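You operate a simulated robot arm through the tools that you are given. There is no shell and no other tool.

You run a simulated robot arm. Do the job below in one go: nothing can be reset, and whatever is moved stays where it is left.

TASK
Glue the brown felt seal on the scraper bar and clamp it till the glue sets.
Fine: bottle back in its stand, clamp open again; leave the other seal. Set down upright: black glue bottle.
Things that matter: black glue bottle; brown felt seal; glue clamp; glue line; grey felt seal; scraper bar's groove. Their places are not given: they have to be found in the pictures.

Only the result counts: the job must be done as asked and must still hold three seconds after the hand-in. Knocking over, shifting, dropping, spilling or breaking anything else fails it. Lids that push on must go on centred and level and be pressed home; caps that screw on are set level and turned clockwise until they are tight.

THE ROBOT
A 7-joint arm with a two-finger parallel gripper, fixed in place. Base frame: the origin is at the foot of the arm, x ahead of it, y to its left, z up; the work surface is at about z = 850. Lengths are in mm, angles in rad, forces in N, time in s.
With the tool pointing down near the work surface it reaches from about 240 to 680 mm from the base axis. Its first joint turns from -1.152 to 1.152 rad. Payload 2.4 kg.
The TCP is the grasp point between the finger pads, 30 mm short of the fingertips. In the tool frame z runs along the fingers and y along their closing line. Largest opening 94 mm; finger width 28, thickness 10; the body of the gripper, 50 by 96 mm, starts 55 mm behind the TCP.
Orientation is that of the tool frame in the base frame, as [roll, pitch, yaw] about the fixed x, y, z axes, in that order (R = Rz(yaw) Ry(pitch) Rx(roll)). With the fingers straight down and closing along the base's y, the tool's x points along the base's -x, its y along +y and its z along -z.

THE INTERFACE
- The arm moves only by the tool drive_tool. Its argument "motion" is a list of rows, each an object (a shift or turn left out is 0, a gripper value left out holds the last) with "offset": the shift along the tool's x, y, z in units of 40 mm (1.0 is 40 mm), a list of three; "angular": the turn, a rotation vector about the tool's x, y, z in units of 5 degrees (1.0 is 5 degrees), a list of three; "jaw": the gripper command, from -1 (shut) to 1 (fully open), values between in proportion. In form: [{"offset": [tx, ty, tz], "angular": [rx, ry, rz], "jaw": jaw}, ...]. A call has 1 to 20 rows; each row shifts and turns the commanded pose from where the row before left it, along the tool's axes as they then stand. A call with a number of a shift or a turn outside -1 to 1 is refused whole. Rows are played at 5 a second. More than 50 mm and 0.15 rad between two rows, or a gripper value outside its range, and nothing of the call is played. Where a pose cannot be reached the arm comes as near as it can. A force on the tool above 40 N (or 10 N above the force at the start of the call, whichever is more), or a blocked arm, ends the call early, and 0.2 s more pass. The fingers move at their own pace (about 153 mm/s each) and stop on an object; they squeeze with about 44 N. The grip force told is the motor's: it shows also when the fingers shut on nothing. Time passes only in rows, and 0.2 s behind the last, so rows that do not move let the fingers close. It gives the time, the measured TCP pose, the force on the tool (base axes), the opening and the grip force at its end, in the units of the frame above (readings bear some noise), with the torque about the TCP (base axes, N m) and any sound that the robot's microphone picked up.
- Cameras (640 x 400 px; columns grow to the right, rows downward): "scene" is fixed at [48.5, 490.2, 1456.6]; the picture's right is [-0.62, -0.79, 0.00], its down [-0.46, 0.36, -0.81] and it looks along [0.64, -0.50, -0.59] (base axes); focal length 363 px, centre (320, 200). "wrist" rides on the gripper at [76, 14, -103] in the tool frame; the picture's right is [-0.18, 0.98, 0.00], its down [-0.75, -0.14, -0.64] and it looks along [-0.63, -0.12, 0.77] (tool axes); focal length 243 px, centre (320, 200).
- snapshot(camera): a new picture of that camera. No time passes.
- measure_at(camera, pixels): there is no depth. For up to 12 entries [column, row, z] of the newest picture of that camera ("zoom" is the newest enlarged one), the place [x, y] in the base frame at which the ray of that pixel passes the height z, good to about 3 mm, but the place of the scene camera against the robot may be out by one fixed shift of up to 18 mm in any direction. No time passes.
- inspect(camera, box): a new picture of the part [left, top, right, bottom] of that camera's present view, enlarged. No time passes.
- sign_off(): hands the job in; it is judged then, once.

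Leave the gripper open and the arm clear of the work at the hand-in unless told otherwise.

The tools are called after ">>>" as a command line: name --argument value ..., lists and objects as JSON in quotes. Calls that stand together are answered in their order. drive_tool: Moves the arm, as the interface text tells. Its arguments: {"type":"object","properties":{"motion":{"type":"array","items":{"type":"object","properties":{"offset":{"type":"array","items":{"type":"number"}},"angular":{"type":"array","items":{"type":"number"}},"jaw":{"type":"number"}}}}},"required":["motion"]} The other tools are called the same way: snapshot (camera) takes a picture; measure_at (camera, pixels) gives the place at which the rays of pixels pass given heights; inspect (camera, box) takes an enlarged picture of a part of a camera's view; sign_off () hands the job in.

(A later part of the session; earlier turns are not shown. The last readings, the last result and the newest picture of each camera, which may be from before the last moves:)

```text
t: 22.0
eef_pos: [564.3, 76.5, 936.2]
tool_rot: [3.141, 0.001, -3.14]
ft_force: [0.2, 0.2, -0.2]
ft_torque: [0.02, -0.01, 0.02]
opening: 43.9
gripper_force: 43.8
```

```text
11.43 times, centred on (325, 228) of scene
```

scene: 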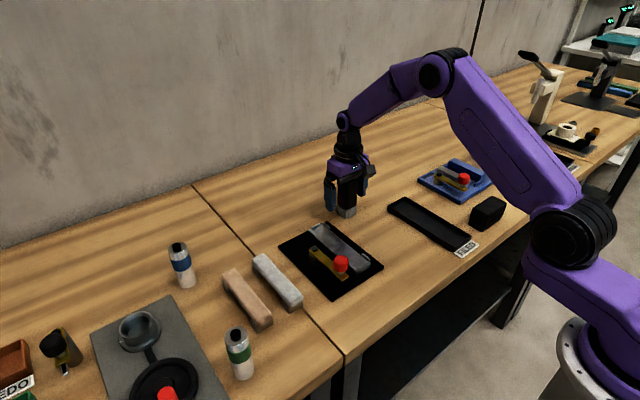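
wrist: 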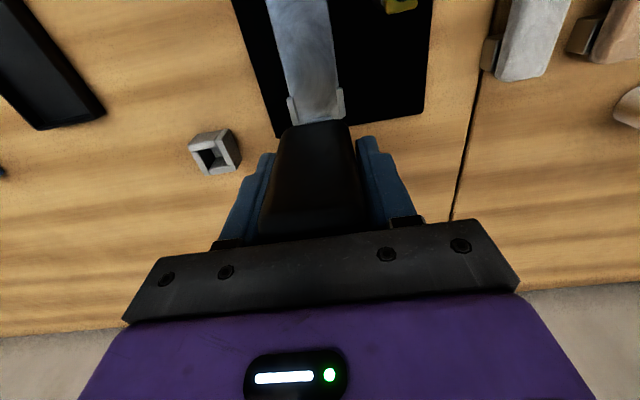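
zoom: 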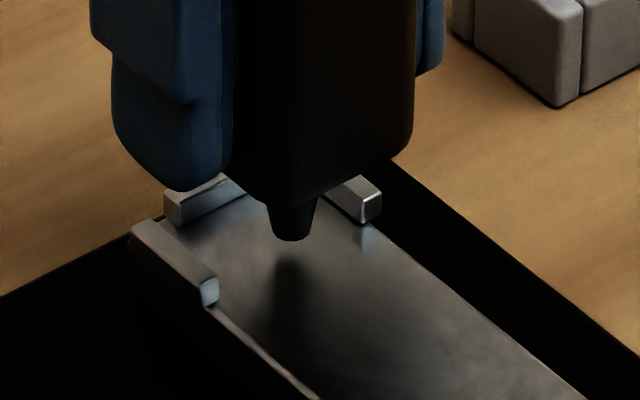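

The tip and its reflection are now about 5 mm apart, so the tip is about 2–3 mm above the bar. It also sits a few mm to the -y side of the centre line. I shift +3 mm in y and re-check.

>>> drive_tool --motion '[{"offset": [0, 0.075, 0]}, {}]'

>>> inspect --camera "scene" --box '[306, 216, 342, 242]'

>>> snapshot --camera "wrist"

```text
t: 22.6
eef_pos: [563.0, 79.5, 936.0]
tool_rot: [-3.141, 0.0, 3.142]
ft_force: [-0.8, -0.1, -1.2]
ft_torque: [0.01, -0.03, -0.03]
opening: 43.8
gripper_force: 44.0
```

```text
15.38 times, centred on (324, 229) of scene
```

zoom: 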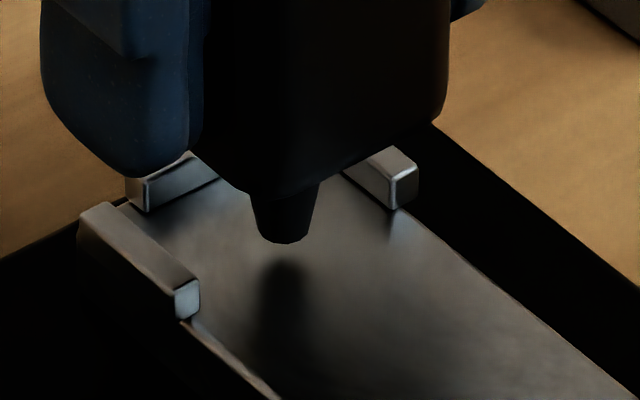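

```text
taken
```

wrist: 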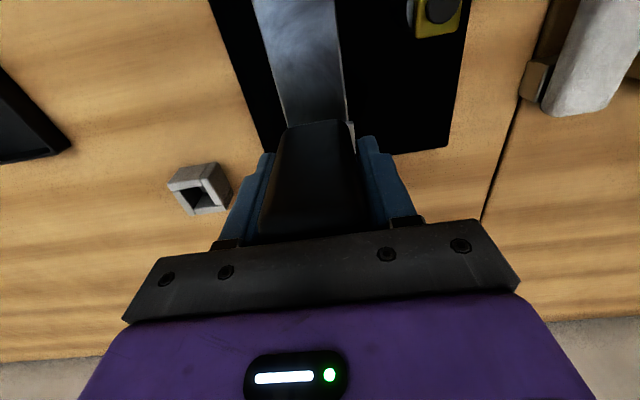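

The tip is now centred between the side tabs, about 2 mm above the bar. I move 12 mm to the far end and begin a slow sweep along the groove, then check whether a glue line appears.

>>> drive_tool --motion '[{"offset": [-0.1, 0, 0]}, {"offset": [-0.1, 0, 0]}, {"offset": [-0.1, 0, 0]}, {}, {"offset": [0.08, 0, 0]}, {"offset": [0.08, 0, 0]}, {"offset": [0.08, 0, 0]}, {"offset": [0.08, 0, 0]}, {"offset": [0.08, 0, 0]}, {"offset": [0.08, 0, 0]}, {"offset": [0.08, 0, 0]}, {"offset": [0.08, 0, 0]}, {}]'

>>> inspect --camera "scene" --box '[306, 216, 356, 251]'

```text
t: 25.4
eef_pos: [550.5, 80.8, 936.0]
tool_rot: [-3.141, 0.0, -3.141]
ft_force: [-0.6, 0.8, -0.9]
ft_torque: [0.01, -0.01, 0.0]
opening: 43.6
gripper_force: 44.0
```

```text
11.43 times, centred on (331, 234) of scene
```

zoom: 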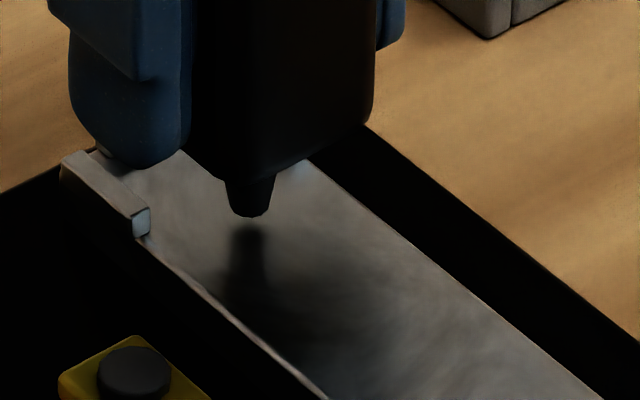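

No line shows behind the tip yet. I check the gap more closely, then lower a little.

>>> inspect --camera "scene" --box '[316, 222, 336, 236]'

>>> inspect --camera "wrist" --box '[260, 0, 400, 130]'

```text
16.00 times, centred on (326, 229) of scene
```

zoom: 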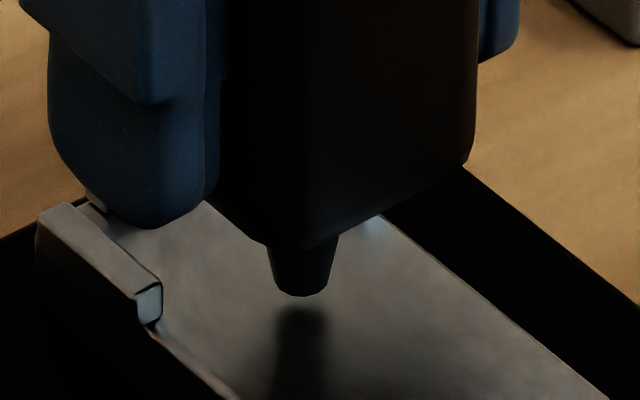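

```text
3.08 times, centred on (330, 65) of wrist
```

zoom: 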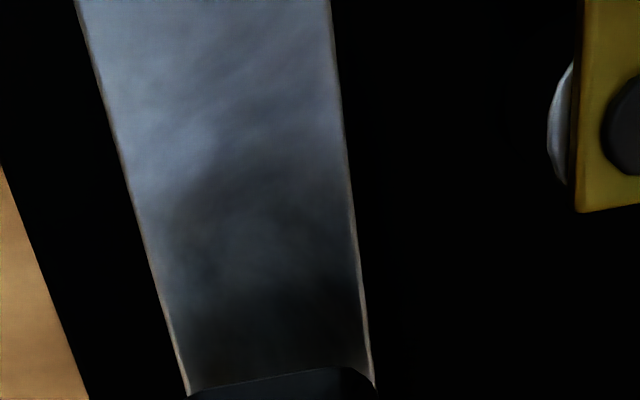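

The gap is now only about 1 mm. I sweep further at this height, then check the centring at mid-length and look for any bead.

>>> drive_tool --motion '[{"offset": [0.08, 0, 0]}, {"offset": [0.08, 0, 0]}, {"offset": [0.08, 0, 0]}, {"offset": [0.08, 0, 0]}, {"offset": [0.08, 0, 0]}, {"offset": [0.08, 0, 0]}, {"offset": [0.08, 0, 0]}, {"offset": [0.08, 0, 0]}, {"offset": [0.08, 0, 0]}, {"offset": [0.08, 0, 0]}, {"offset": [0.08, 0, 0]}, {"offset": [0.08, 0, 0]}, {"offset": [0.08, 0, 0]}, {"offset": [0.08, 0, 0]}, {"offset": [0.08, 0, 0]}, {}]'

>>> inspect --camera "scene" --box '[300, 210, 380, 270]'

```text
t: 28.8
eef_pos: [503.8, 80.7, 935.6]
tool_rot: [3.141, 0.0, 3.141]
ft_force: [-0.5, -0.7, -1.6]
ft_torque: [0.02, -0.02, 0.03]
opening: 43.8
gripper_force: 43.7
```

```text
6.67 times, centred on (340, 240) of scene
```

zoom: 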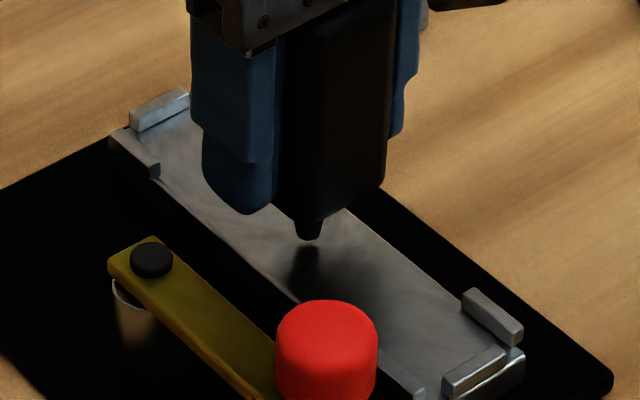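

I zoom in on the swept surface and at the tip to check for a thin clear bead.

>>> inspect --camera "scene" --box '[312, 218, 336, 236]'

>>> inspect --camera "scene" --box '[326, 228, 350, 246]'

```text
16.00 times, centred on (324, 227) of scene
```

zoom: 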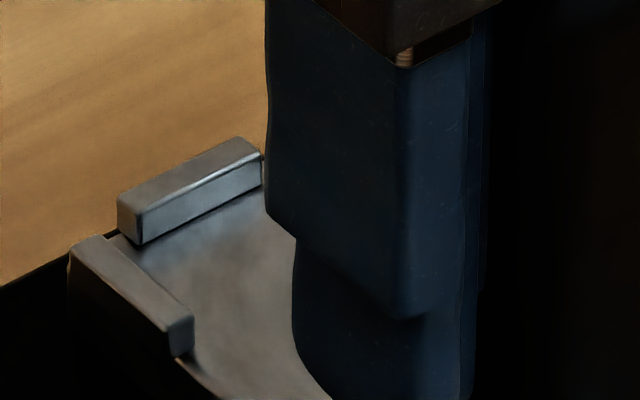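

```text
16.00 times, centred on (338, 237) of scene
```

zoom: 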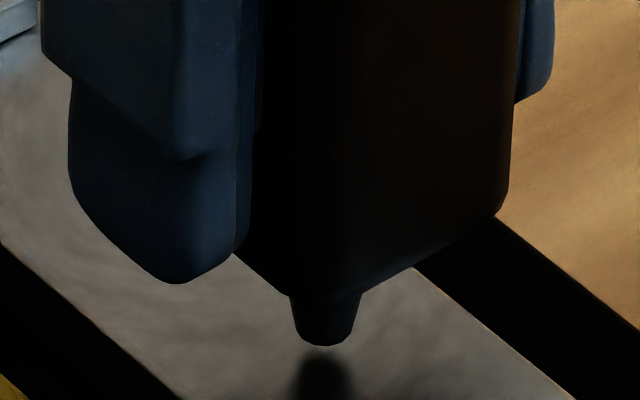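

No bead shows so far. I lower the tip in sub-millimetre steps and watch for contact force.

>>> drive_tool --motion '[{"offset": [0, 0, 0.02]}, {"offset": [0.04, 0, 0]}, {"offset": [0.04, 0, 0]}, {}]'

>>> inspect --camera "scene" --box '[326, 228, 350, 246]'

```text
t: 29.8
eef_pos: [499.7, 80.8, 935.0]
tool_rot: [3.141, 0.0, -3.141]
ft_force: [-0.2, -0.5, -1.2]
ft_torque: [-0.03, 0.0, 0.0]
opening: 43.6
gripper_force: 44.0
```

```text
16.00 times, centred on (338, 237) of scene
```

zoom: 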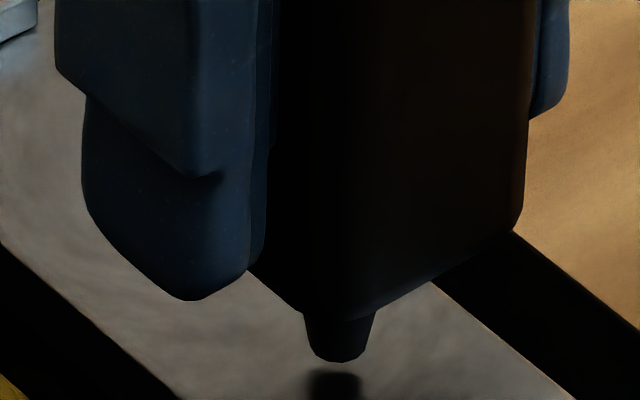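

>>> drive_tool --motion '[{"offset": [0, 0, 0.025]}, {}, {"offset": [0.04, 0, 0]}, {}]'

>>> inspect --camera "scene" --box '[326, 228, 350, 246]'

```text
t: 30.8
eef_pos: [497.1, 80.0, 933.5]
tool_rot: [-3.141, 0.001, -3.141]
ft_force: [-0.2, -0.8, -2.2]
ft_torque: [0.01, -0.02, 0.02]
opening: 44.0
gripper_force: 44.3
```

```text
16.00 times, centred on (338, 237) of scene
```

zoom: 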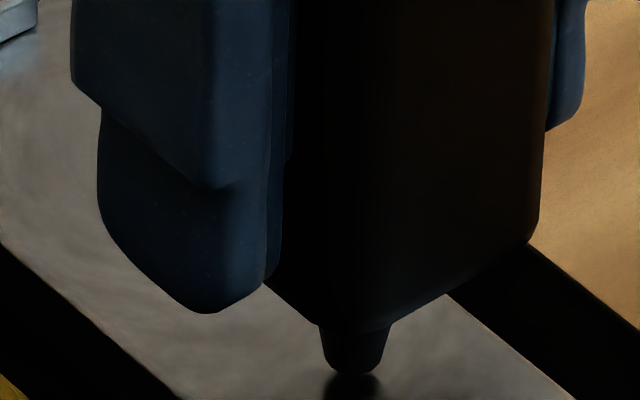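

The tip now nearly touches. I sweep about 16 mm at this height and look for a trail.

>>> drive_tool --motion '[{"offset": [0.05, 0, 0]}, {"offset": [0.05, 0, 0]}, {"offset": [0.05, 0, 0]}, {"offset": [0.05, 0, 0]}, {"offset": [0.05, 0, 0]}, {"offset": [0.05, 0, 0]}, {"offset": [0.05, 0, 0]}, {"offset": [0.05, 0, 0]}, {}]'

>>> inspect --camera "scene" --box '[326, 224, 366, 252]'

```text
t: 32.8
eef_pos: [482.0, 79.1, 935.3]
tool_rot: [-3.141, -0.001, 3.141]
ft_force: [-0.9, -0.3, -1.2]
ft_torque: [0.02, -0.02, 0.01]
opening: 44.0
gripper_force: 44.0
```

```text
14.29 times, centred on (346, 238) of scene
```

zoom: 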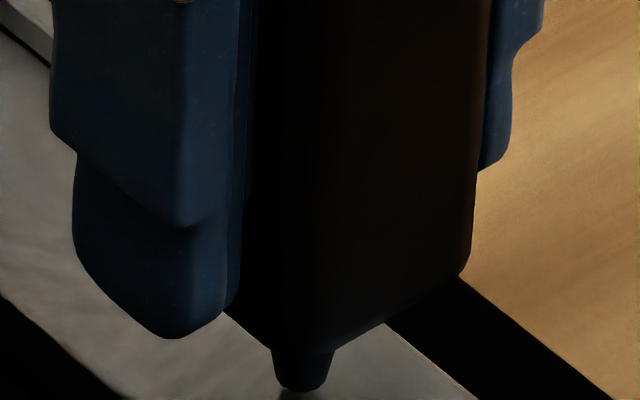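

No trail yet, but perhaps the line only shows once the groove is covered. I finish the sweep to the near end, then check.

>>> drive_tool --motion '[{"offset": [0.05, 0, -0.01]}, {"offset": [0.06, 0, 0]}, {"offset": [0.06, 0, 0]}, {"offset": [0.06, 0, 0]}, {"offset": [0.06, 0, 0]}, {"offset": [0.06, 0, 0]}, {"offset": [0.06, 0, 0]}, {"offset": [0.06, 0, 0]}, {"offset": [0.06, 0, 0]}, {"offset": [0.06, 0, 0]}, {"offset": [0.06, 0, 0]}, {"offset": [0.06, 0, 0]}, {"offset": [0.06, 0, 0]}, {"offset": [0.06, 0, 0]}, {"offset": [0.06, 0, 0]}, {}]'

>>> inspect --camera "scene" --box '[306, 210, 386, 270]'

>>> snapshot --camera "scene"

```text
t: 36.2
eef_pos: [444.3, 81.2, 935.4]
tool_rot: [-3.141, 0.0, -3.141]
ft_force: [0.2, 0.3, -1.9]
ft_torque: [0.0, 0.01, -0.01]
opening: 43.9
gripper_force: 43.6
```

```text
6.67 times, centred on (346, 240) of scene
```

zoom: 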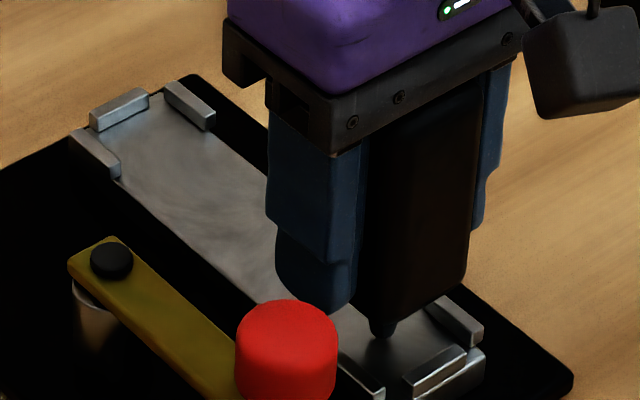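

```text
taken
```

scene: 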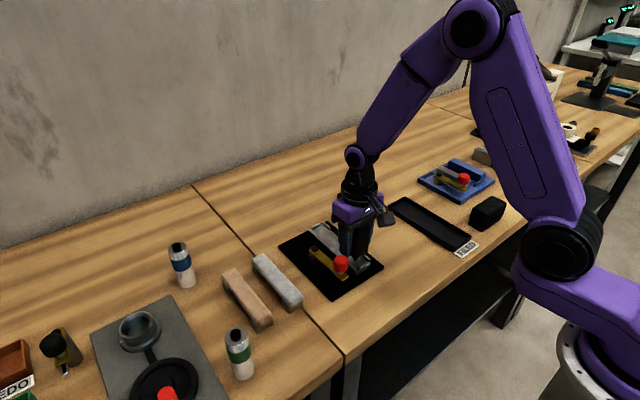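

The far half of the bar shows no obvious bead. I lift and move the bottle beyond the far end, so the wrist camera sees the whole bar surface unobstructed.

>>> drive_tool --motion '[{"offset": [0, 0, -0.5]}, {"offset": [0, 0, -0.9]}, {"offset": [-0.9, 0, 0]}, {"offset": [-0.9, 0, 0]}, {"offset": [-0.9, 0, 0]}, {"offset": [-0.9, 0, 0]}, {}]'

>>> inspect --camera "wrist" --box '[240, 0, 400, 130]'

>>> inspect --camera "scene" --box '[306, 215, 386, 275]'

```text
t: 37.8
eef_pos: [590.5, 81.4, 992.2]
tool_rot: [3.14, 0.001, 3.141]
ft_force: [0.0, 0.5, -1.4]
ft_torque: [-0.01, -0.01, -0.02]
opening: 43.9
gripper_force: 44.2
```

```text
3.08 times, centred on (320, 65) of wrist
```

zoom: 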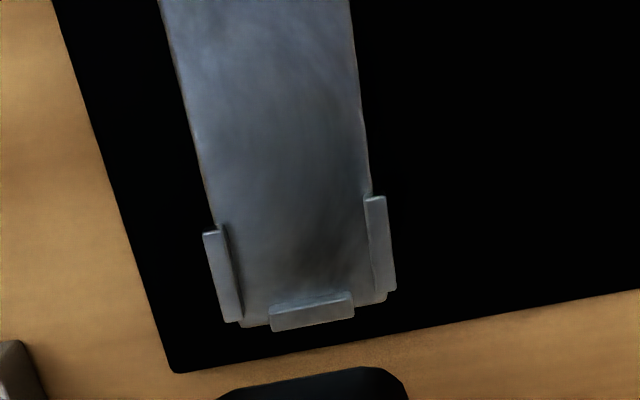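

```text
6.67 times, centred on (346, 245) of scene
```

zoom: 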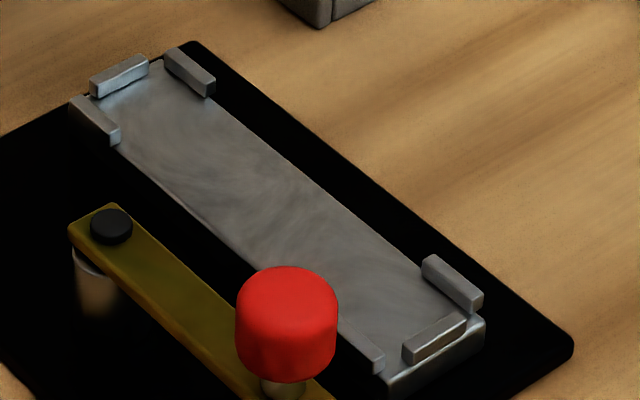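

The bar is still dry, so hovering does not release glue. Next I test dwelling close to the surface and then touching it lightly at the far end of the groove, watching the force.

>>> drive_tool --motion '[{"offset": [0.4, -0.04, 0.5]}, {"offset": [0, 0, 0.7]}, {"offset": [0, 0, 0.2]}, {}, {}, {}, {}, {}, {}, {}, {}]'

>>> inspect --camera "scene" --box '[300, 210, 350, 245]'

```text
t: 40.2
eef_pos: [574.6, 79.7, 934.8]
tool_rot: [-3.141, 0.0, 3.141]
ft_force: [0.8, 0.2, -0.8]
ft_torque: [-0.01, -0.02, -0.01]
opening: 43.8
gripper_force: 43.8
```

```text
11.43 times, centred on (325, 228) of scene
```

zoom: 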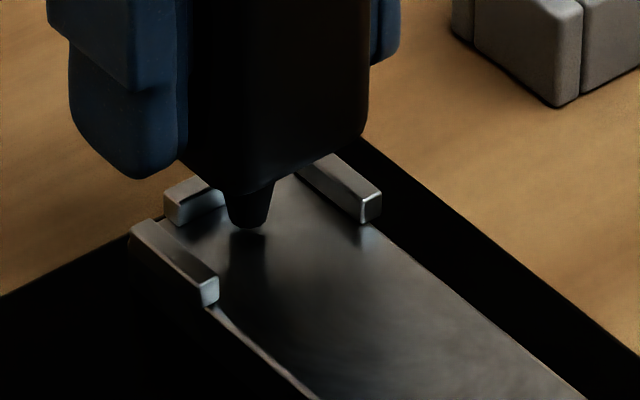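

>>> drive_tool --motion '[{"offset": [0, 0, 0.02]}, {"offset": [0, 0, 0.015]}, {}, {}]'

>>> drive_tool --motion '[{"offset": [0, 0, 0.015]}, {}, {}]'

>>> inspect --camera "scene" --box '[306, 216, 342, 242]'

```text
t: 41.2
eef_pos: [573.3, 78.0, 935.2]
tool_rot: [-3.142, 0.0, 3.14]
ft_force: [-0.8, 0.7, -1.4]
ft_torque: [-0.01, 0.0, 0.0]
opening: 43.5
gripper_force: 44.2
```

```text
t: 42.0
eef_pos: [573.6, 78.1, 931.5]
tool_rot: [3.141, 0.001, -3.141]
ft_force: [-0.2, 0.3, -1.8]
ft_torque: [0.0, -0.01, -0.02]
opening: 43.9
gripper_force: 43.7
```

```text
15.38 times, centred on (324, 229) of scene
```

zoom: 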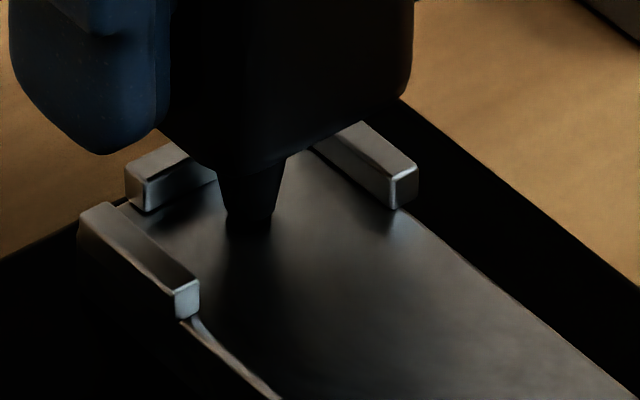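

No contact force yet. I continue down in small steps.

>>> drive_tool --motion '[{"offset": [0, 0, 0.025]}, {}, {}]'

>>> drive_tool --motion '[{"offset": [0, 0, 0.025]}, {}, {}]'

>>> inspect --camera "scene" --box '[306, 216, 342, 242]'

```text
t: 42.8
eef_pos: [573.4, 78.6, 932.2]
tool_rot: [3.141, -0.001, 3.141]
ft_force: [0.4, 0.3, -2.0]
ft_torque: [0.01, -0.03, -0.01]
opening: 43.8
gripper_force: 44.1
```

```text
t: 43.6
eef_pos: [574.3, 79.2, 931.0]
tool_rot: [3.141, 0.002, 3.141]
ft_force: [-5.2, -3.7, 17.5]
ft_torque: [-0.22, 0.36, 0.05]
opening: 44.0
gripper_force: 44.7
```

```text
15.38 times, centred on (324, 229) of scene
```

zoom: 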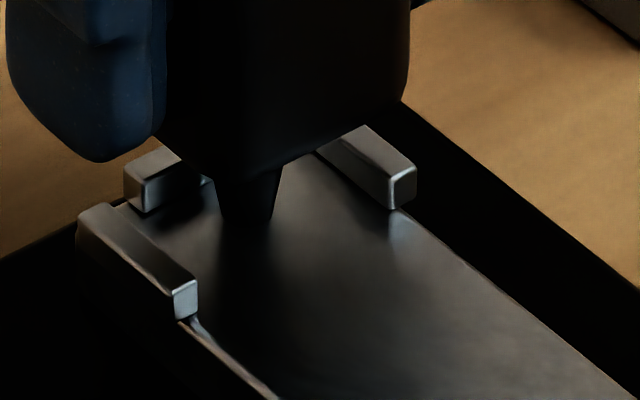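

The tip touches at about TCP z≈931.5, so my earlier sweeps were really 3–5 mm up. I rise to about 1 mm clearance and sweep slowly for a test stretch.

>>> drive_tool --motion '[{"offset": [0, 0, -0.04]}, {}, {"offset": [0.05, 0, 0]}, {"offset": [0.05, 0, 0]}, {"offset": [0.05, 0, 0]}, {"offset": [0.05, 0, 0]}, {"offset": [0.05, 0, 0]}, {"offset": [0.05, 0, 0]}, {"offset": [0.05, 0, 0]}, {"offset": [0.05, 0, 0]}, {"offset": [0.05, 0, 0]}, {"offset": [0.05, 0, 0]}, {}]'

>>> inspect --camera "scene" --box '[306, 216, 342, 242]'

```text
t: 46.4
eef_pos: [555.2, 78.7, 931.9]
tool_rot: [3.141, -0.001, 3.141]
ft_force: [-0.1, -0.6, -0.9]
ft_torque: [0.02, -0.02, 0.01]
opening: 43.8
gripper_force: 44.0
```

```text
15.38 times, centred on (324, 229) of scene
```

zoom: 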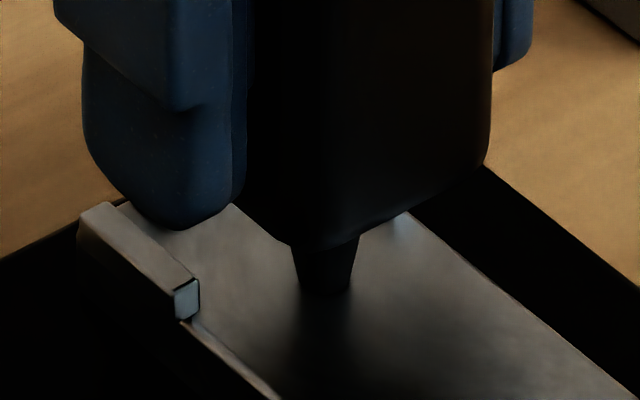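

There is still no trail at 1 mm. I try a very light touch while sweeping, stepping down and reading the force.

>>> drive_tool --motion '[{"offset": [0, 0, 0.02]}, {"offset": [0.02, 0, 0]}, {}]'

>>> drive_tool --motion '[{"offset": [0, 0, 0.01]}, {"offset": [0.02, 0, 0]}, {}]'

```text
t: 47.2
eef_pos: [554.8, 80.1, 932.0]
tool_rot: [-3.142, 0.003, -3.141]
ft_force: [0.2, 1.9, 5.9]
ft_torque: [0.12, -0.01, -0.02]
opening: 43.6
gripper_force: 43.7
```

```text
t: 48.0
eef_pos: [553.7, 78.0, 932.1]
tool_rot: [3.141, 0.002, -3.14]
ft_force: [3.5, 0.4, 9.8]
ft_torque: [0.11, -0.19, 0.02]
opening: 43.9
gripper_force: 43.9
```

Contact is now about 6–10 N. I sweep a short stretch in light contact and look.

>>> drive_tool --motion '[{"offset": [0.04, 0, -0.005]}, {"offset": [0.04, 0, 0]}, {"offset": [0.04, 0, 0]}, {"offset": [0.04, 0, 0]}, {"offset": [0.04, 0, 0]}, {"offset": [0.04, 0, 0]}, {"offset": [0.04, 0, 0]}, {"offset": [0.04, 0, 0]}, {}]'

>>> inspect --camera "scene" --box '[306, 216, 342, 242]'

```text
t: 50.0
eef_pos: [539.3, 78.0, 932.0]
tool_rot: [3.141, -0.002, 3.141]
ft_force: [6.8, 0.5, 15.2]
ft_torque: [0.05, -0.33, 0.01]
opening: 43.8
gripper_force: 44.0
```

```text
15.38 times, centred on (324, 229) of scene
```

zoom: 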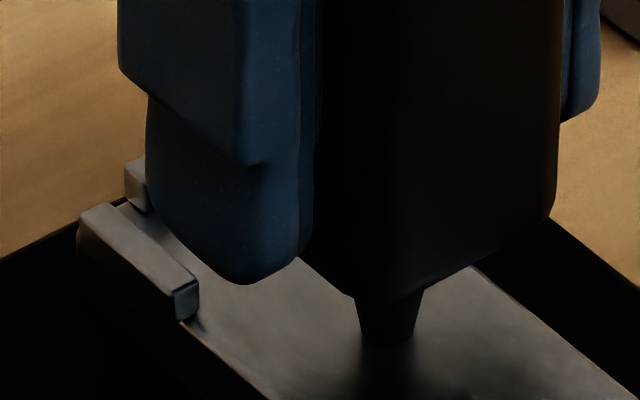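

No trail again. I lift clear and put the wrist camera close over the swept stretch, to be sure there isn't a faint clear bead.

>>> drive_tool --motion '[{"offset": [0, 0, -0.4]}, {"offset": [0, 0, -0.6]}, {"offset": [-0.9, 0, 0]}, {"offset": [-0.9, 0, 0]}, {}]'

>>> inspect --camera "wrist" --box '[270, 30, 370, 120]'

>>> inspect --camera "scene" --box '[306, 216, 356, 251]'

```text
t: 51.2
eef_pos: [610.6, 77.5, 971.9]
tool_rot: [3.14, 0.001, -3.141]
ft_force: [-0.2, -1.3, -1.4]
ft_torque: [-0.02, 0.01, 0.01]
opening: 43.7
gripper_force: 43.4
```

```text
4.44 times, centred on (320, 75) of wrist
```

zoom: 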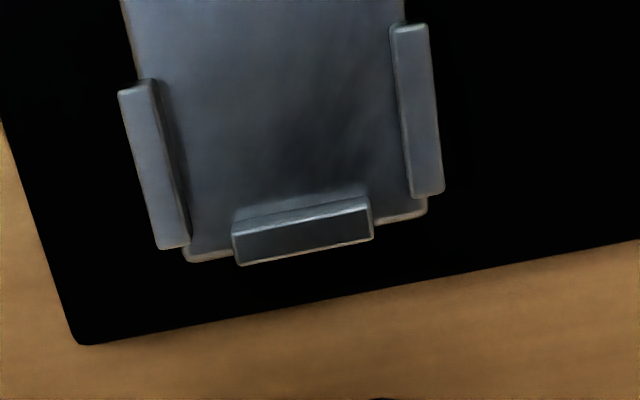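

```text
11.43 times, centred on (331, 234) of scene
```

zoom: 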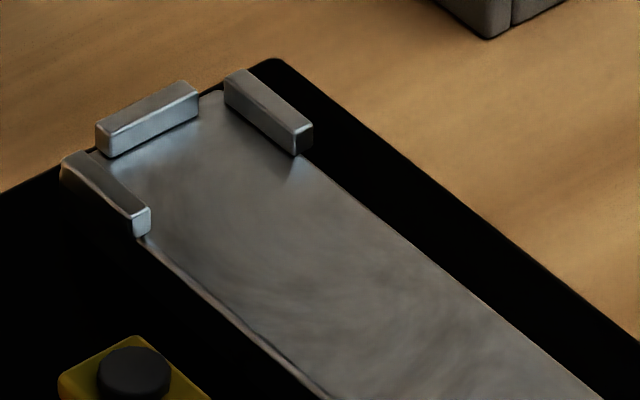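

The bar is definitely dry. The remaining idea is that glue comes from squeezing the bottle, so the grip command may matter. I go back over the groove with the tip about 1 mm up, and test whether the grip force changes with the jaw command, easing it gradually.

>>> drive_tool --motion '[{"offset": [0.85, 0.03, 0]}, {"offset": [0.2, 0, 0.5]}, {"offset": [0, 0, 0.46]}, {}]'

>>> drive_tool --motion '[{"jaw": -0.3}, {}, {}]'

>>> drive_tool --motion '[{"jaw": -0.15}, {}, {}]'

```text
t: 52.2
eef_pos: [567.6, 79.3, 931.9]
tool_rot: [3.141, 0.0, -3.14]
ft_force: [-6.4, -0.5, 19.5]
ft_torque: [0.01, 0.48, -0.03]
opening: 43.9
gripper_force: 43.8
```

```text
t: 53.0
eef_pos: [568.6, 79.5, 931.5]
tool_rot: [-3.141, 0.003, -3.141]
ft_force: [-8.5, 1.1, 28.2]
ft_torque: [0.04, 0.57, -0.02]
opening: 44.0
gripper_force: 43.4
```

```text
t: 53.8
eef_pos: [569.8, 78.6, 932.9]
tool_rot: [3.141, 0.004, 3.14]
ft_force: [-3.8, 2.6, 28.5]
ft_torque: [0.06, 0.34, 0.01]
opening: 43.8
gripper_force: 43.7
```

The tip is pressing (28 N), more than I wanted. The grip force itself doesn't change with the jaw command. I raise 3 mm and check the bottle's attitude and the bar.

>>> drive_tool --motion '[{"offset": [0, 0, -0.08], "jaw": -1}, {}]'

>>> inspect --camera "scene" --box '[296, 196, 366, 256]'

>>> inspect --camera "wrist" --box '[220, 80, 420, 260]'

```text
t: 54.4
eef_pos: [568.7, 78.8, 932.7]
tool_rot: [-3.141, -0.004, -3.141]
ft_force: [0.4, -0.5, -0.1]
ft_torque: [-0.04, -0.01, -0.01]
opening: 44.0
gripper_force: 43.6
```

```text
6.67 times, centred on (331, 226) of scene
```

zoom: 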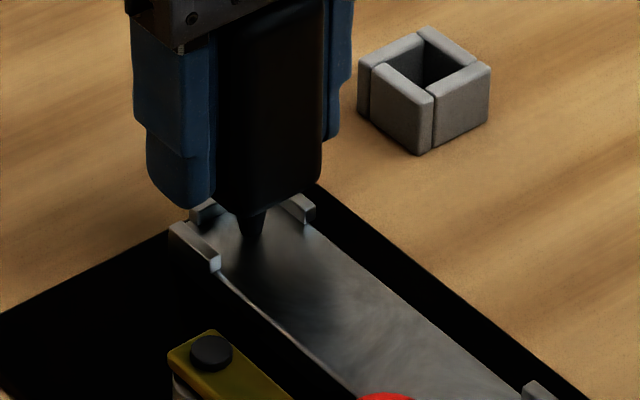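

```text
2.22 times, centred on (320, 170) of wrist
```

zoom: 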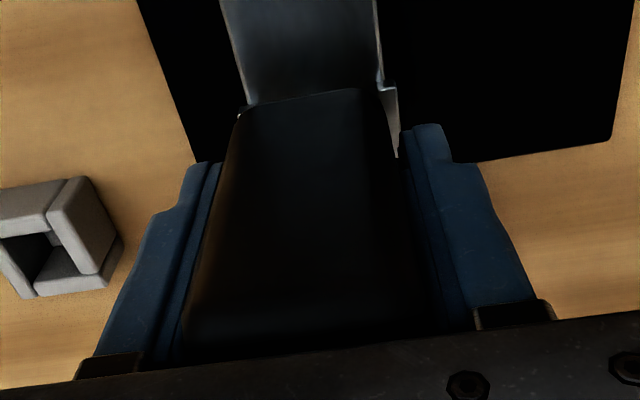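

The bottle is still straight and the hand is free of force, with about 1.5 mm clearance. I now make one complete, slow pass along the whole groove at about 1 mm height, in four calls with force checks.

>>> drive_tool --motion '[{"offset": [-0.06, 0, 0]}, {"offset": [-0.06, 0, 0.02]}, {}, {"offset": [0.05, 0, 0]}, {"offset": [0.05, 0, 0]}, {"offset": [0.05, 0, 0]}, {"offset": [0.05, 0, 0]}, {"offset": [0.05, 0, 0]}, {"offset": [0.05, 0, 0]}, {"offset": [0.05, 0, 0]}, {"offset": [0.05, 0, 0]}, {"offset": [0.05, 0, 0]}, {"offset": [0.05, 0, 0]}, {"offset": [0.05, 0, 0]}, {"offset": [0.05, 0, 0]}, {"offset": [0.05, 0, 0]}, {"offset": [0.05, 0, 0]}, {"offset": [0.05, 0, 0]}, {"offset": [0.05, 0, 0]}, {"offset": [0.05, 0, 0]}]'

>>> inspect --camera "scene" --box '[306, 216, 356, 251]'

```text
t: 58.6
eef_pos: [540.6, 79.3, 934.8]
tool_rot: [-3.141, -0.001, 3.141]
ft_force: [0.3, 0.1, -1.4]
ft_torque: [0.04, -0.02, -0.02]
opening: 43.7
gripper_force: 43.8
```

```text
11.43 times, centred on (331, 234) of scene
```

zoom: 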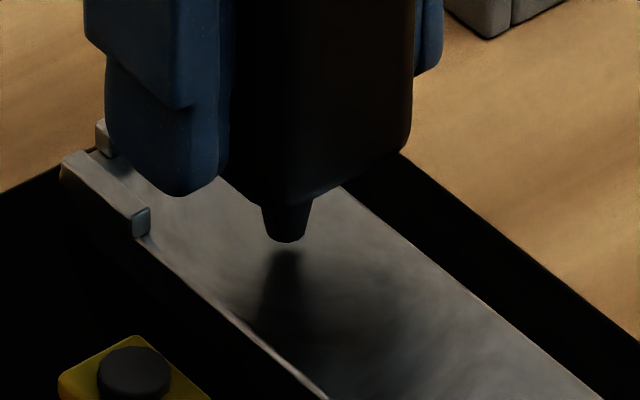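

Height clearly isn't the only condition, since light contact and hovering both left nothing. Next I test tilting the bottle, as a hand would do when running a bead. I raise slightly, lean it 30° about the tool's y axis, and compensate the height so the tip returns near the bar.

>>> drive_tool --motion '[{"offset": [0, 0, -0.15]}, {"angular": [0, 1, 0]}, {"angular": [0, 1, 0]}, {"angular": [0, 1, 0]}, {"angular": [0, 1, 0]}, {"angular": [0, 1, 0]}, {"angular": [0, 1, 0]}, {}]'

>>> inspect --camera "scene" --box '[296, 196, 376, 256]'

```text
t: 60.4
eef_pos: [539.2, 79.2, 941.0]
tool_rot: [-3.141, -0.524, -3.141]
ft_force: [0.5, -0.1, -1.4]
ft_torque: [-0.04, 0.0, -0.02]
opening: 43.8
gripper_force: 43.5
```

```text
6.67 times, centred on (336, 226) of scene
```

zoom: 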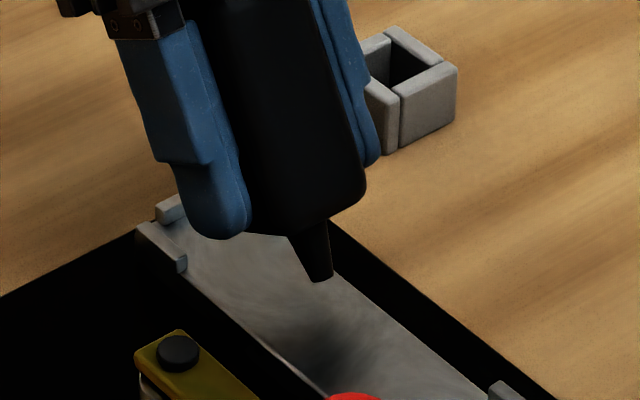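

>>> drive_tool --motion '[{"offset": [-0.08, 0, 0.14]}, {"offset": [-0.08, 0, 0.14]}, {}, {}, {}]'

>>> inspect --camera "scene" --box '[316, 216, 366, 251]'

```text
t: 61.6
eef_pos: [539.6, 79.5, 928.7]
tool_rot: [3.141, -0.522, 3.141]
ft_force: [0.1, -0.6, -1.1]
ft_torque: [0.01, 0.03, 0.02]
opening: 43.9
gripper_force: 44.1
```

```text
11.43 times, centred on (341, 234) of scene
```

zoom: 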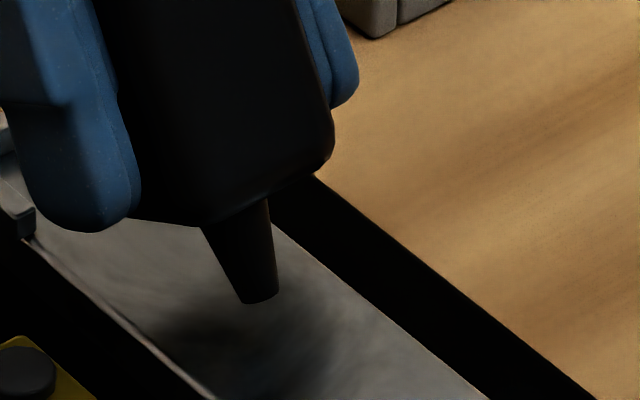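

>>> drive_tool --motion '[{"offset": [-0.019, 0, 0.032]}, {"offset": [0.043, 0, 0.025]}, {"offset": [0.043, 0, 0.025]}, {"offset": [0.043, 0, 0.025]}, {"offset": [0.043, 0, 0.025]}, {"offset": [0.043, 0, 0.025]}, {"offset": [0.043, 0, 0.025]}, {}]'

>>> inspect --camera "scene" --box '[316, 216, 366, 251]'

```text
t: 63.4
eef_pos: [528.4, 81.1, 926.1]
tool_rot: [-3.141, -0.523, -3.141]
ft_force: [0.1, 0.1, -1.0]
ft_torque: [0.01, -0.01, -0.01]
opening: 43.8
gripper_force: 43.9
```

```text
11.43 times, centred on (341, 234) of scene
```

zoom: 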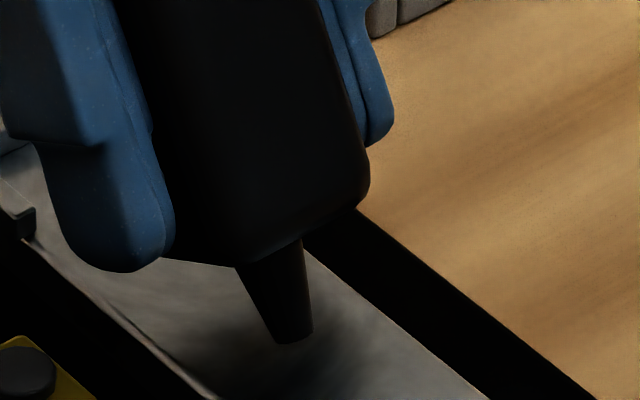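

A 30° tilt at about 1 mm gives nothing either. I return to vertical and test modulating the grip: ease the jaw to nearly the bottle width with the tip almost resting in the groove, then squeeze again.

>>> drive_tool --motion '[{"offset": [0.1, 0, -0.2]}, {"angular": [0, -1, 0]}, {"angular": [0, -1, 0]}, {"angular": [0, -1, 0]}, {"angular": [0, -1, 0]}, {"angular": [0, -1, 0]}, {"angular": [0, -1, 0]}, {}]'

>>> inspect --camera "scene" --box '[306, 206, 376, 256]'

```text
t: 65.2
eef_pos: [529.4, 80.7, 936.9]
tool_rot: [-3.14, 0.003, -3.14]
ft_force: [-0.9, 0.0, -0.8]
ft_torque: [0.02, 0.0, 0.02]
opening: 43.6
gripper_force: 44.7
```

```text
8.00 times, centred on (341, 231) of scene
```

zoom: 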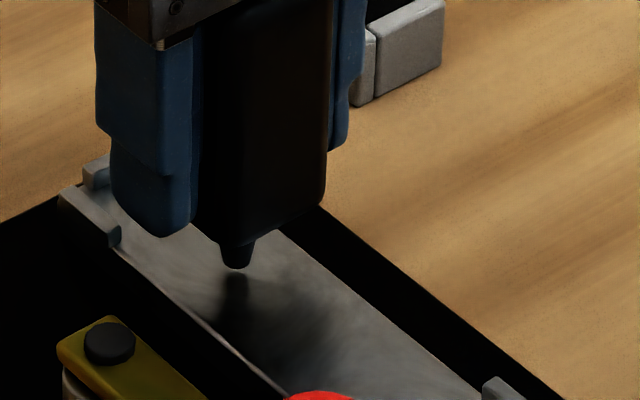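

>>> drive_tool --motion '[{"offset": [0, 0, 0.045]}, {"jaw": -0.1}, {}, {}]'

>>> drive_tool --motion '[{"jaw": -0.075}, {}, {}]'

```text
t: 66.2
eef_pos: [528.3, 80.3, 933.3]
tool_rot: [-3.14, -0.001, -3.141]
ft_force: [-0.2, 0.6, -1.2]
ft_torque: [0.03, 0.0, -0.01]
opening: 43.8
gripper_force: 44.2
```

```text
t: 67.0
eef_pos: [529.6, 80.6, 933.8]
tool_rot: [3.141, -0.002, -3.141]
ft_force: [0.5, -0.2, 0.3]
ft_torque: [-0.02, -0.03, 0.01]
opening: 44.2
gripper_force: 1.1
```

At -0.075 the grip relaxes to 1 N, so squeezing is controllable after all. I squeeze again and look at the tip.

>>> drive_tool --motion '[{"jaw": -1}, {}, {}, {}]'

>>> inspect --camera "scene" --box '[316, 216, 352, 242]'

```text
t: 68.0
eef_pos: [528.9, 79.9, 934.7]
tool_rot: [-3.141, 0.001, 3.14]
ft_force: [0.5, -0.7, 1.3]
ft_torque: [0.01, 0.0, -0.03]
opening: 43.8
gripper_force: 44.0
```

```text
15.38 times, centred on (334, 229) of scene
```

zoom: 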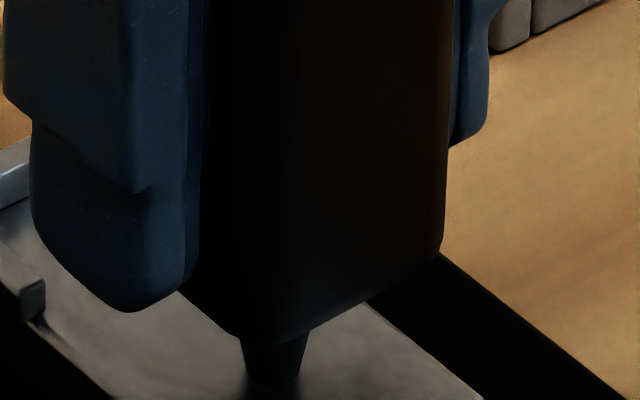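

>>> drive_tool --motion '[{"offset": [0, 0, -0.03]}, {"offset": [0.05, 0, 0]}, {"offset": [0.05, 0, 0]}, {"offset": [0.05, 0, 0]}, {"offset": [0.05, 0, 0]}, {"offset": [0.05, 0, 0]}, {"offset": [0.05, 0, 0]}, {"offset": [0.05, 0, 0]}, {"offset": [0.05, 0, 0]}, {}]'

>>> inspect --camera "scene" --box '[316, 216, 366, 251]'

```text
t: 70.2
eef_pos: [512.5, 79.4, 934.7]
tool_rot: [-3.141, 0.001, -3.141]
ft_force: [0.5, 0.7, -0.3]
ft_torque: [0.0, -0.01, -0.03]
opening: 43.7
gripper_force: 44.4
```

```text
11.43 times, centred on (341, 234) of scene
```

zoom: 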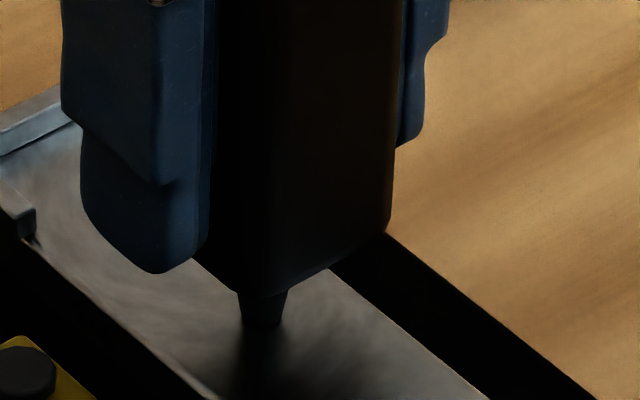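

Still dry. One thing I have not covered is the near end of the groove: my sweeps stopped about 15 mm short of it, so the line may have to start there. I sweep on to the near end and then back in +x.

>>> drive_tool --motion '[{"offset": [0.1, 0, 0]}, {"offset": [0.1, 0, 0]}, {"offset": [0.1, 0, 0]}, {"offset": [0.1, 0, 0]}, {"offset": [0.1, 0, 0]}, {"offset": [0.1, 0, 0]}, {"offset": [0.1, 0, 0]}, {"offset": [0.1, 0, 0]}, {"offset": [0.1, 0, 0]}, {"offset": [0.1, 0, 0]}, {"offset": [0.1, 0, 0]}, {"offset": [0.1, 0, 0]}, {"offset": [0.1, 0, 0]}, {"offset": [0.1, 0, 0]}, {"offset": [0.1, 0, 0]}, {"offset": [0.1, 0, 0]}, {"offset": [0.1, 0, 0]}, {"offset": [0.1, 0, 0]}, {}]'

>>> inspect --camera "scene" --box '[330, 220, 390, 270]'

```text
t: 74.2
eef_pos: [442.7, 79.3, 934.5]
tool_rot: [3.142, 0.002, -3.14]
ft_force: [-0.7, 0.6, 0.2]
ft_torque: [-0.02, 0.0, -0.02]
opening: 43.8
gripper_force: 43.5
```

```text
8.00 times, centred on (360, 245) of scene
```

zoom: 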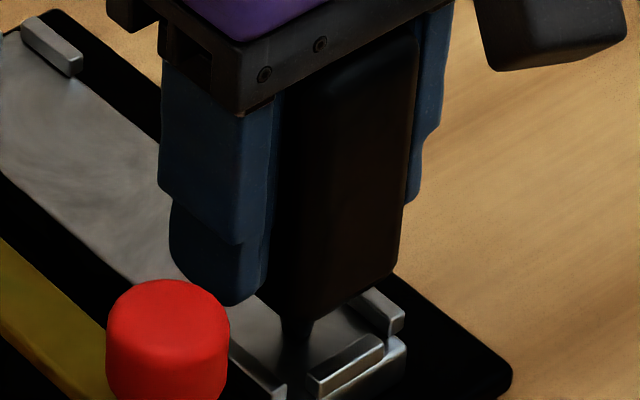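

>>> drive_tool --motion '[{"offset": [0.1, 0, 0]}, {"offset": [0.1, 0, 0]}, {}, {}, {"offset": [-0.1, 0, 0]}, {"offset": [-0.1, 0, 0]}, {"offset": [-0.1, 0, 0]}, {"offset": [-0.1, 0, 0]}, {"offset": [-0.1, 0, 0]}, {"offset": [-0.1, 0, 0]}, {"offset": [-0.1, 0, 0]}, {"offset": [-0.1, 0, 0]}, {"offset": [-0.1, 0, 0]}, {"offset": [-0.1, 0, 0]}, {}]'

>>> inspect --camera "scene" --box '[330, 220, 390, 270]'

>>> inspect --camera "wrist" --box '[260, 0, 380, 130]'

```text
t: 77.4
eef_pos: [473.2, 79.9, 936.3]
tool_rot: [3.141, 0.001, 3.141]
ft_force: [0.1, -0.2, 0.0]
ft_torque: [-0.01, 0.02, 0.0]
opening: 43.6
gripper_force: 44.1
```

```text
8.00 times, centred on (360, 245) of scene
```

zoom: 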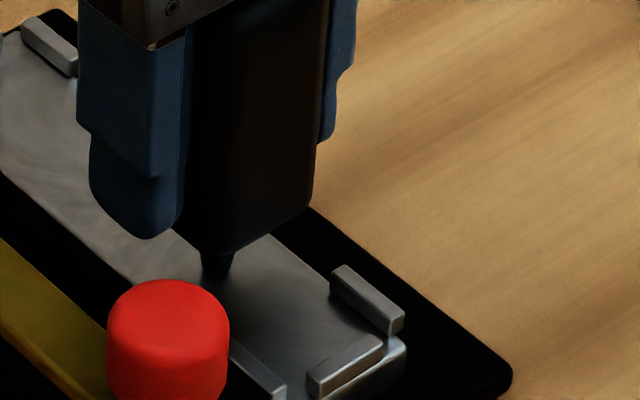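

```text
3.08 times, centred on (320, 65) of wrist
```

zoom: 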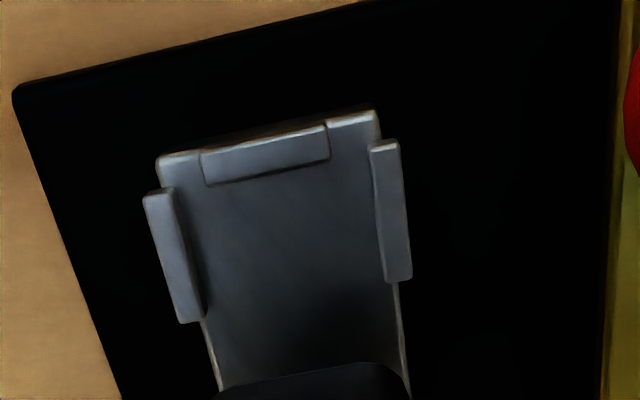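

The wrist view shows the near part of the groove clean. Sweeping in +x leaves any trail visible to this camera, so next I test larger gaps (about 5 mm, then 9 mm).

>>> drive_tool --motion '[{"offset": [0, 0, -0.1]}, {"offset": [-0.1, 0, 0]}, {"offset": [-0.1, 0, 0]}, {"offset": [-0.1, 0, 0]}, {"offset": [-0.1, 0, 0]}, {"offset": [-0.1, 0, 0]}, {"offset": [0, 0, -0.1]}, {"offset": [-0.1, 0, 0]}, {"offset": [-0.1, 0, 0]}, {"offset": [-0.1, 0, 0]}, {"offset": [-0.1, 0, 0]}, {"offset": [-0.1, 0, 0]}, {}]'

>>> inspect --camera "wrist" --box '[260, 0, 380, 130]'

```text
t: 80.2
eef_pos: [513.3, 79.6, 942.9]
tool_rot: [3.141, 0.0, -3.141]
ft_force: [0.4, 0.6, -1.1]
ft_torque: [0.0, 0.0, 0.0]
opening: 43.7
gripper_force: 44.2
```

```text
3.08 times, centred on (320, 65) of wrist
```

zoom: 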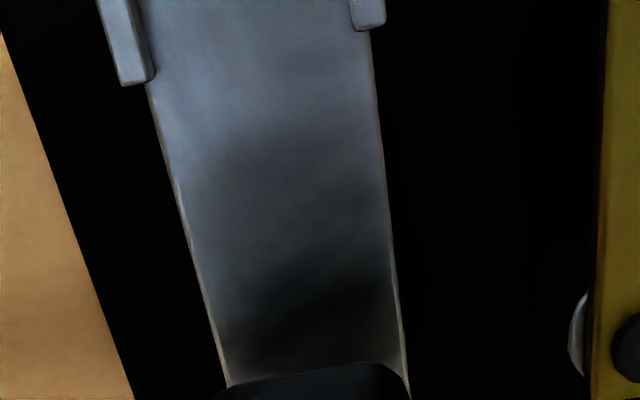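

No trail at 5 or 9 mm either. Before trying more, I check that I have the right target by looking closely at the blue fixture, the other bench items and the display.

>>> inspect --camera "scene" --box '[410, 150, 500, 206]'

>>> inspect --camera "scene" --box '[460, 100, 600, 190]'

>>> inspect --camera "scene" --box '[210, 240, 310, 335]'

>>> inspect --camera "scene" --box '[280, 215, 390, 300]'

```text
7.11 times, centred on (455, 178) of scene
```

zoom: 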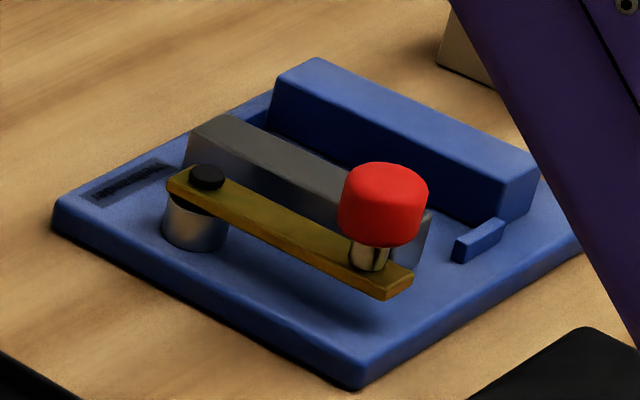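

```text
4.44 times, centred on (530, 145) of scene
```

zoom: 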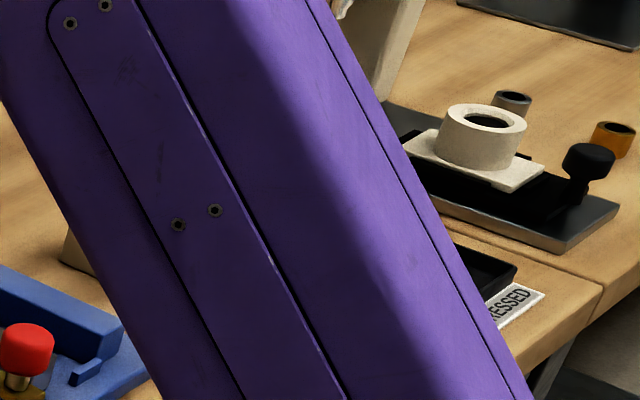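

```text
4.21 times, centred on (260, 288) of scene
```

zoom: 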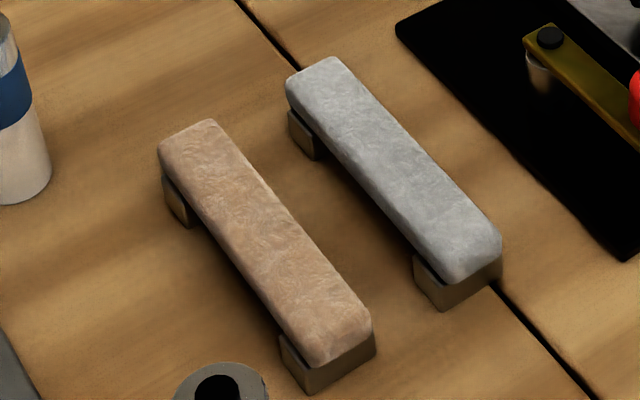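

```text
4.71 times, centred on (335, 258) of scene
```

zoom: 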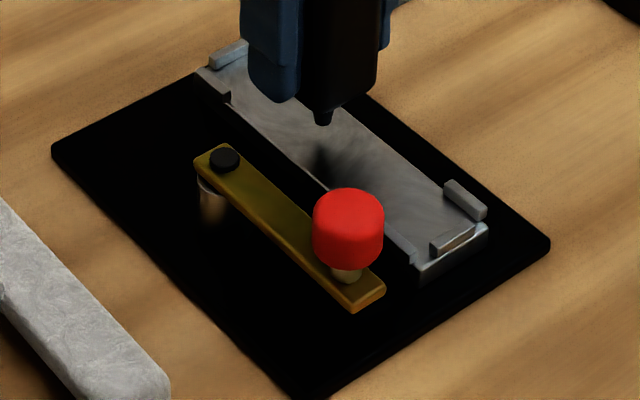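

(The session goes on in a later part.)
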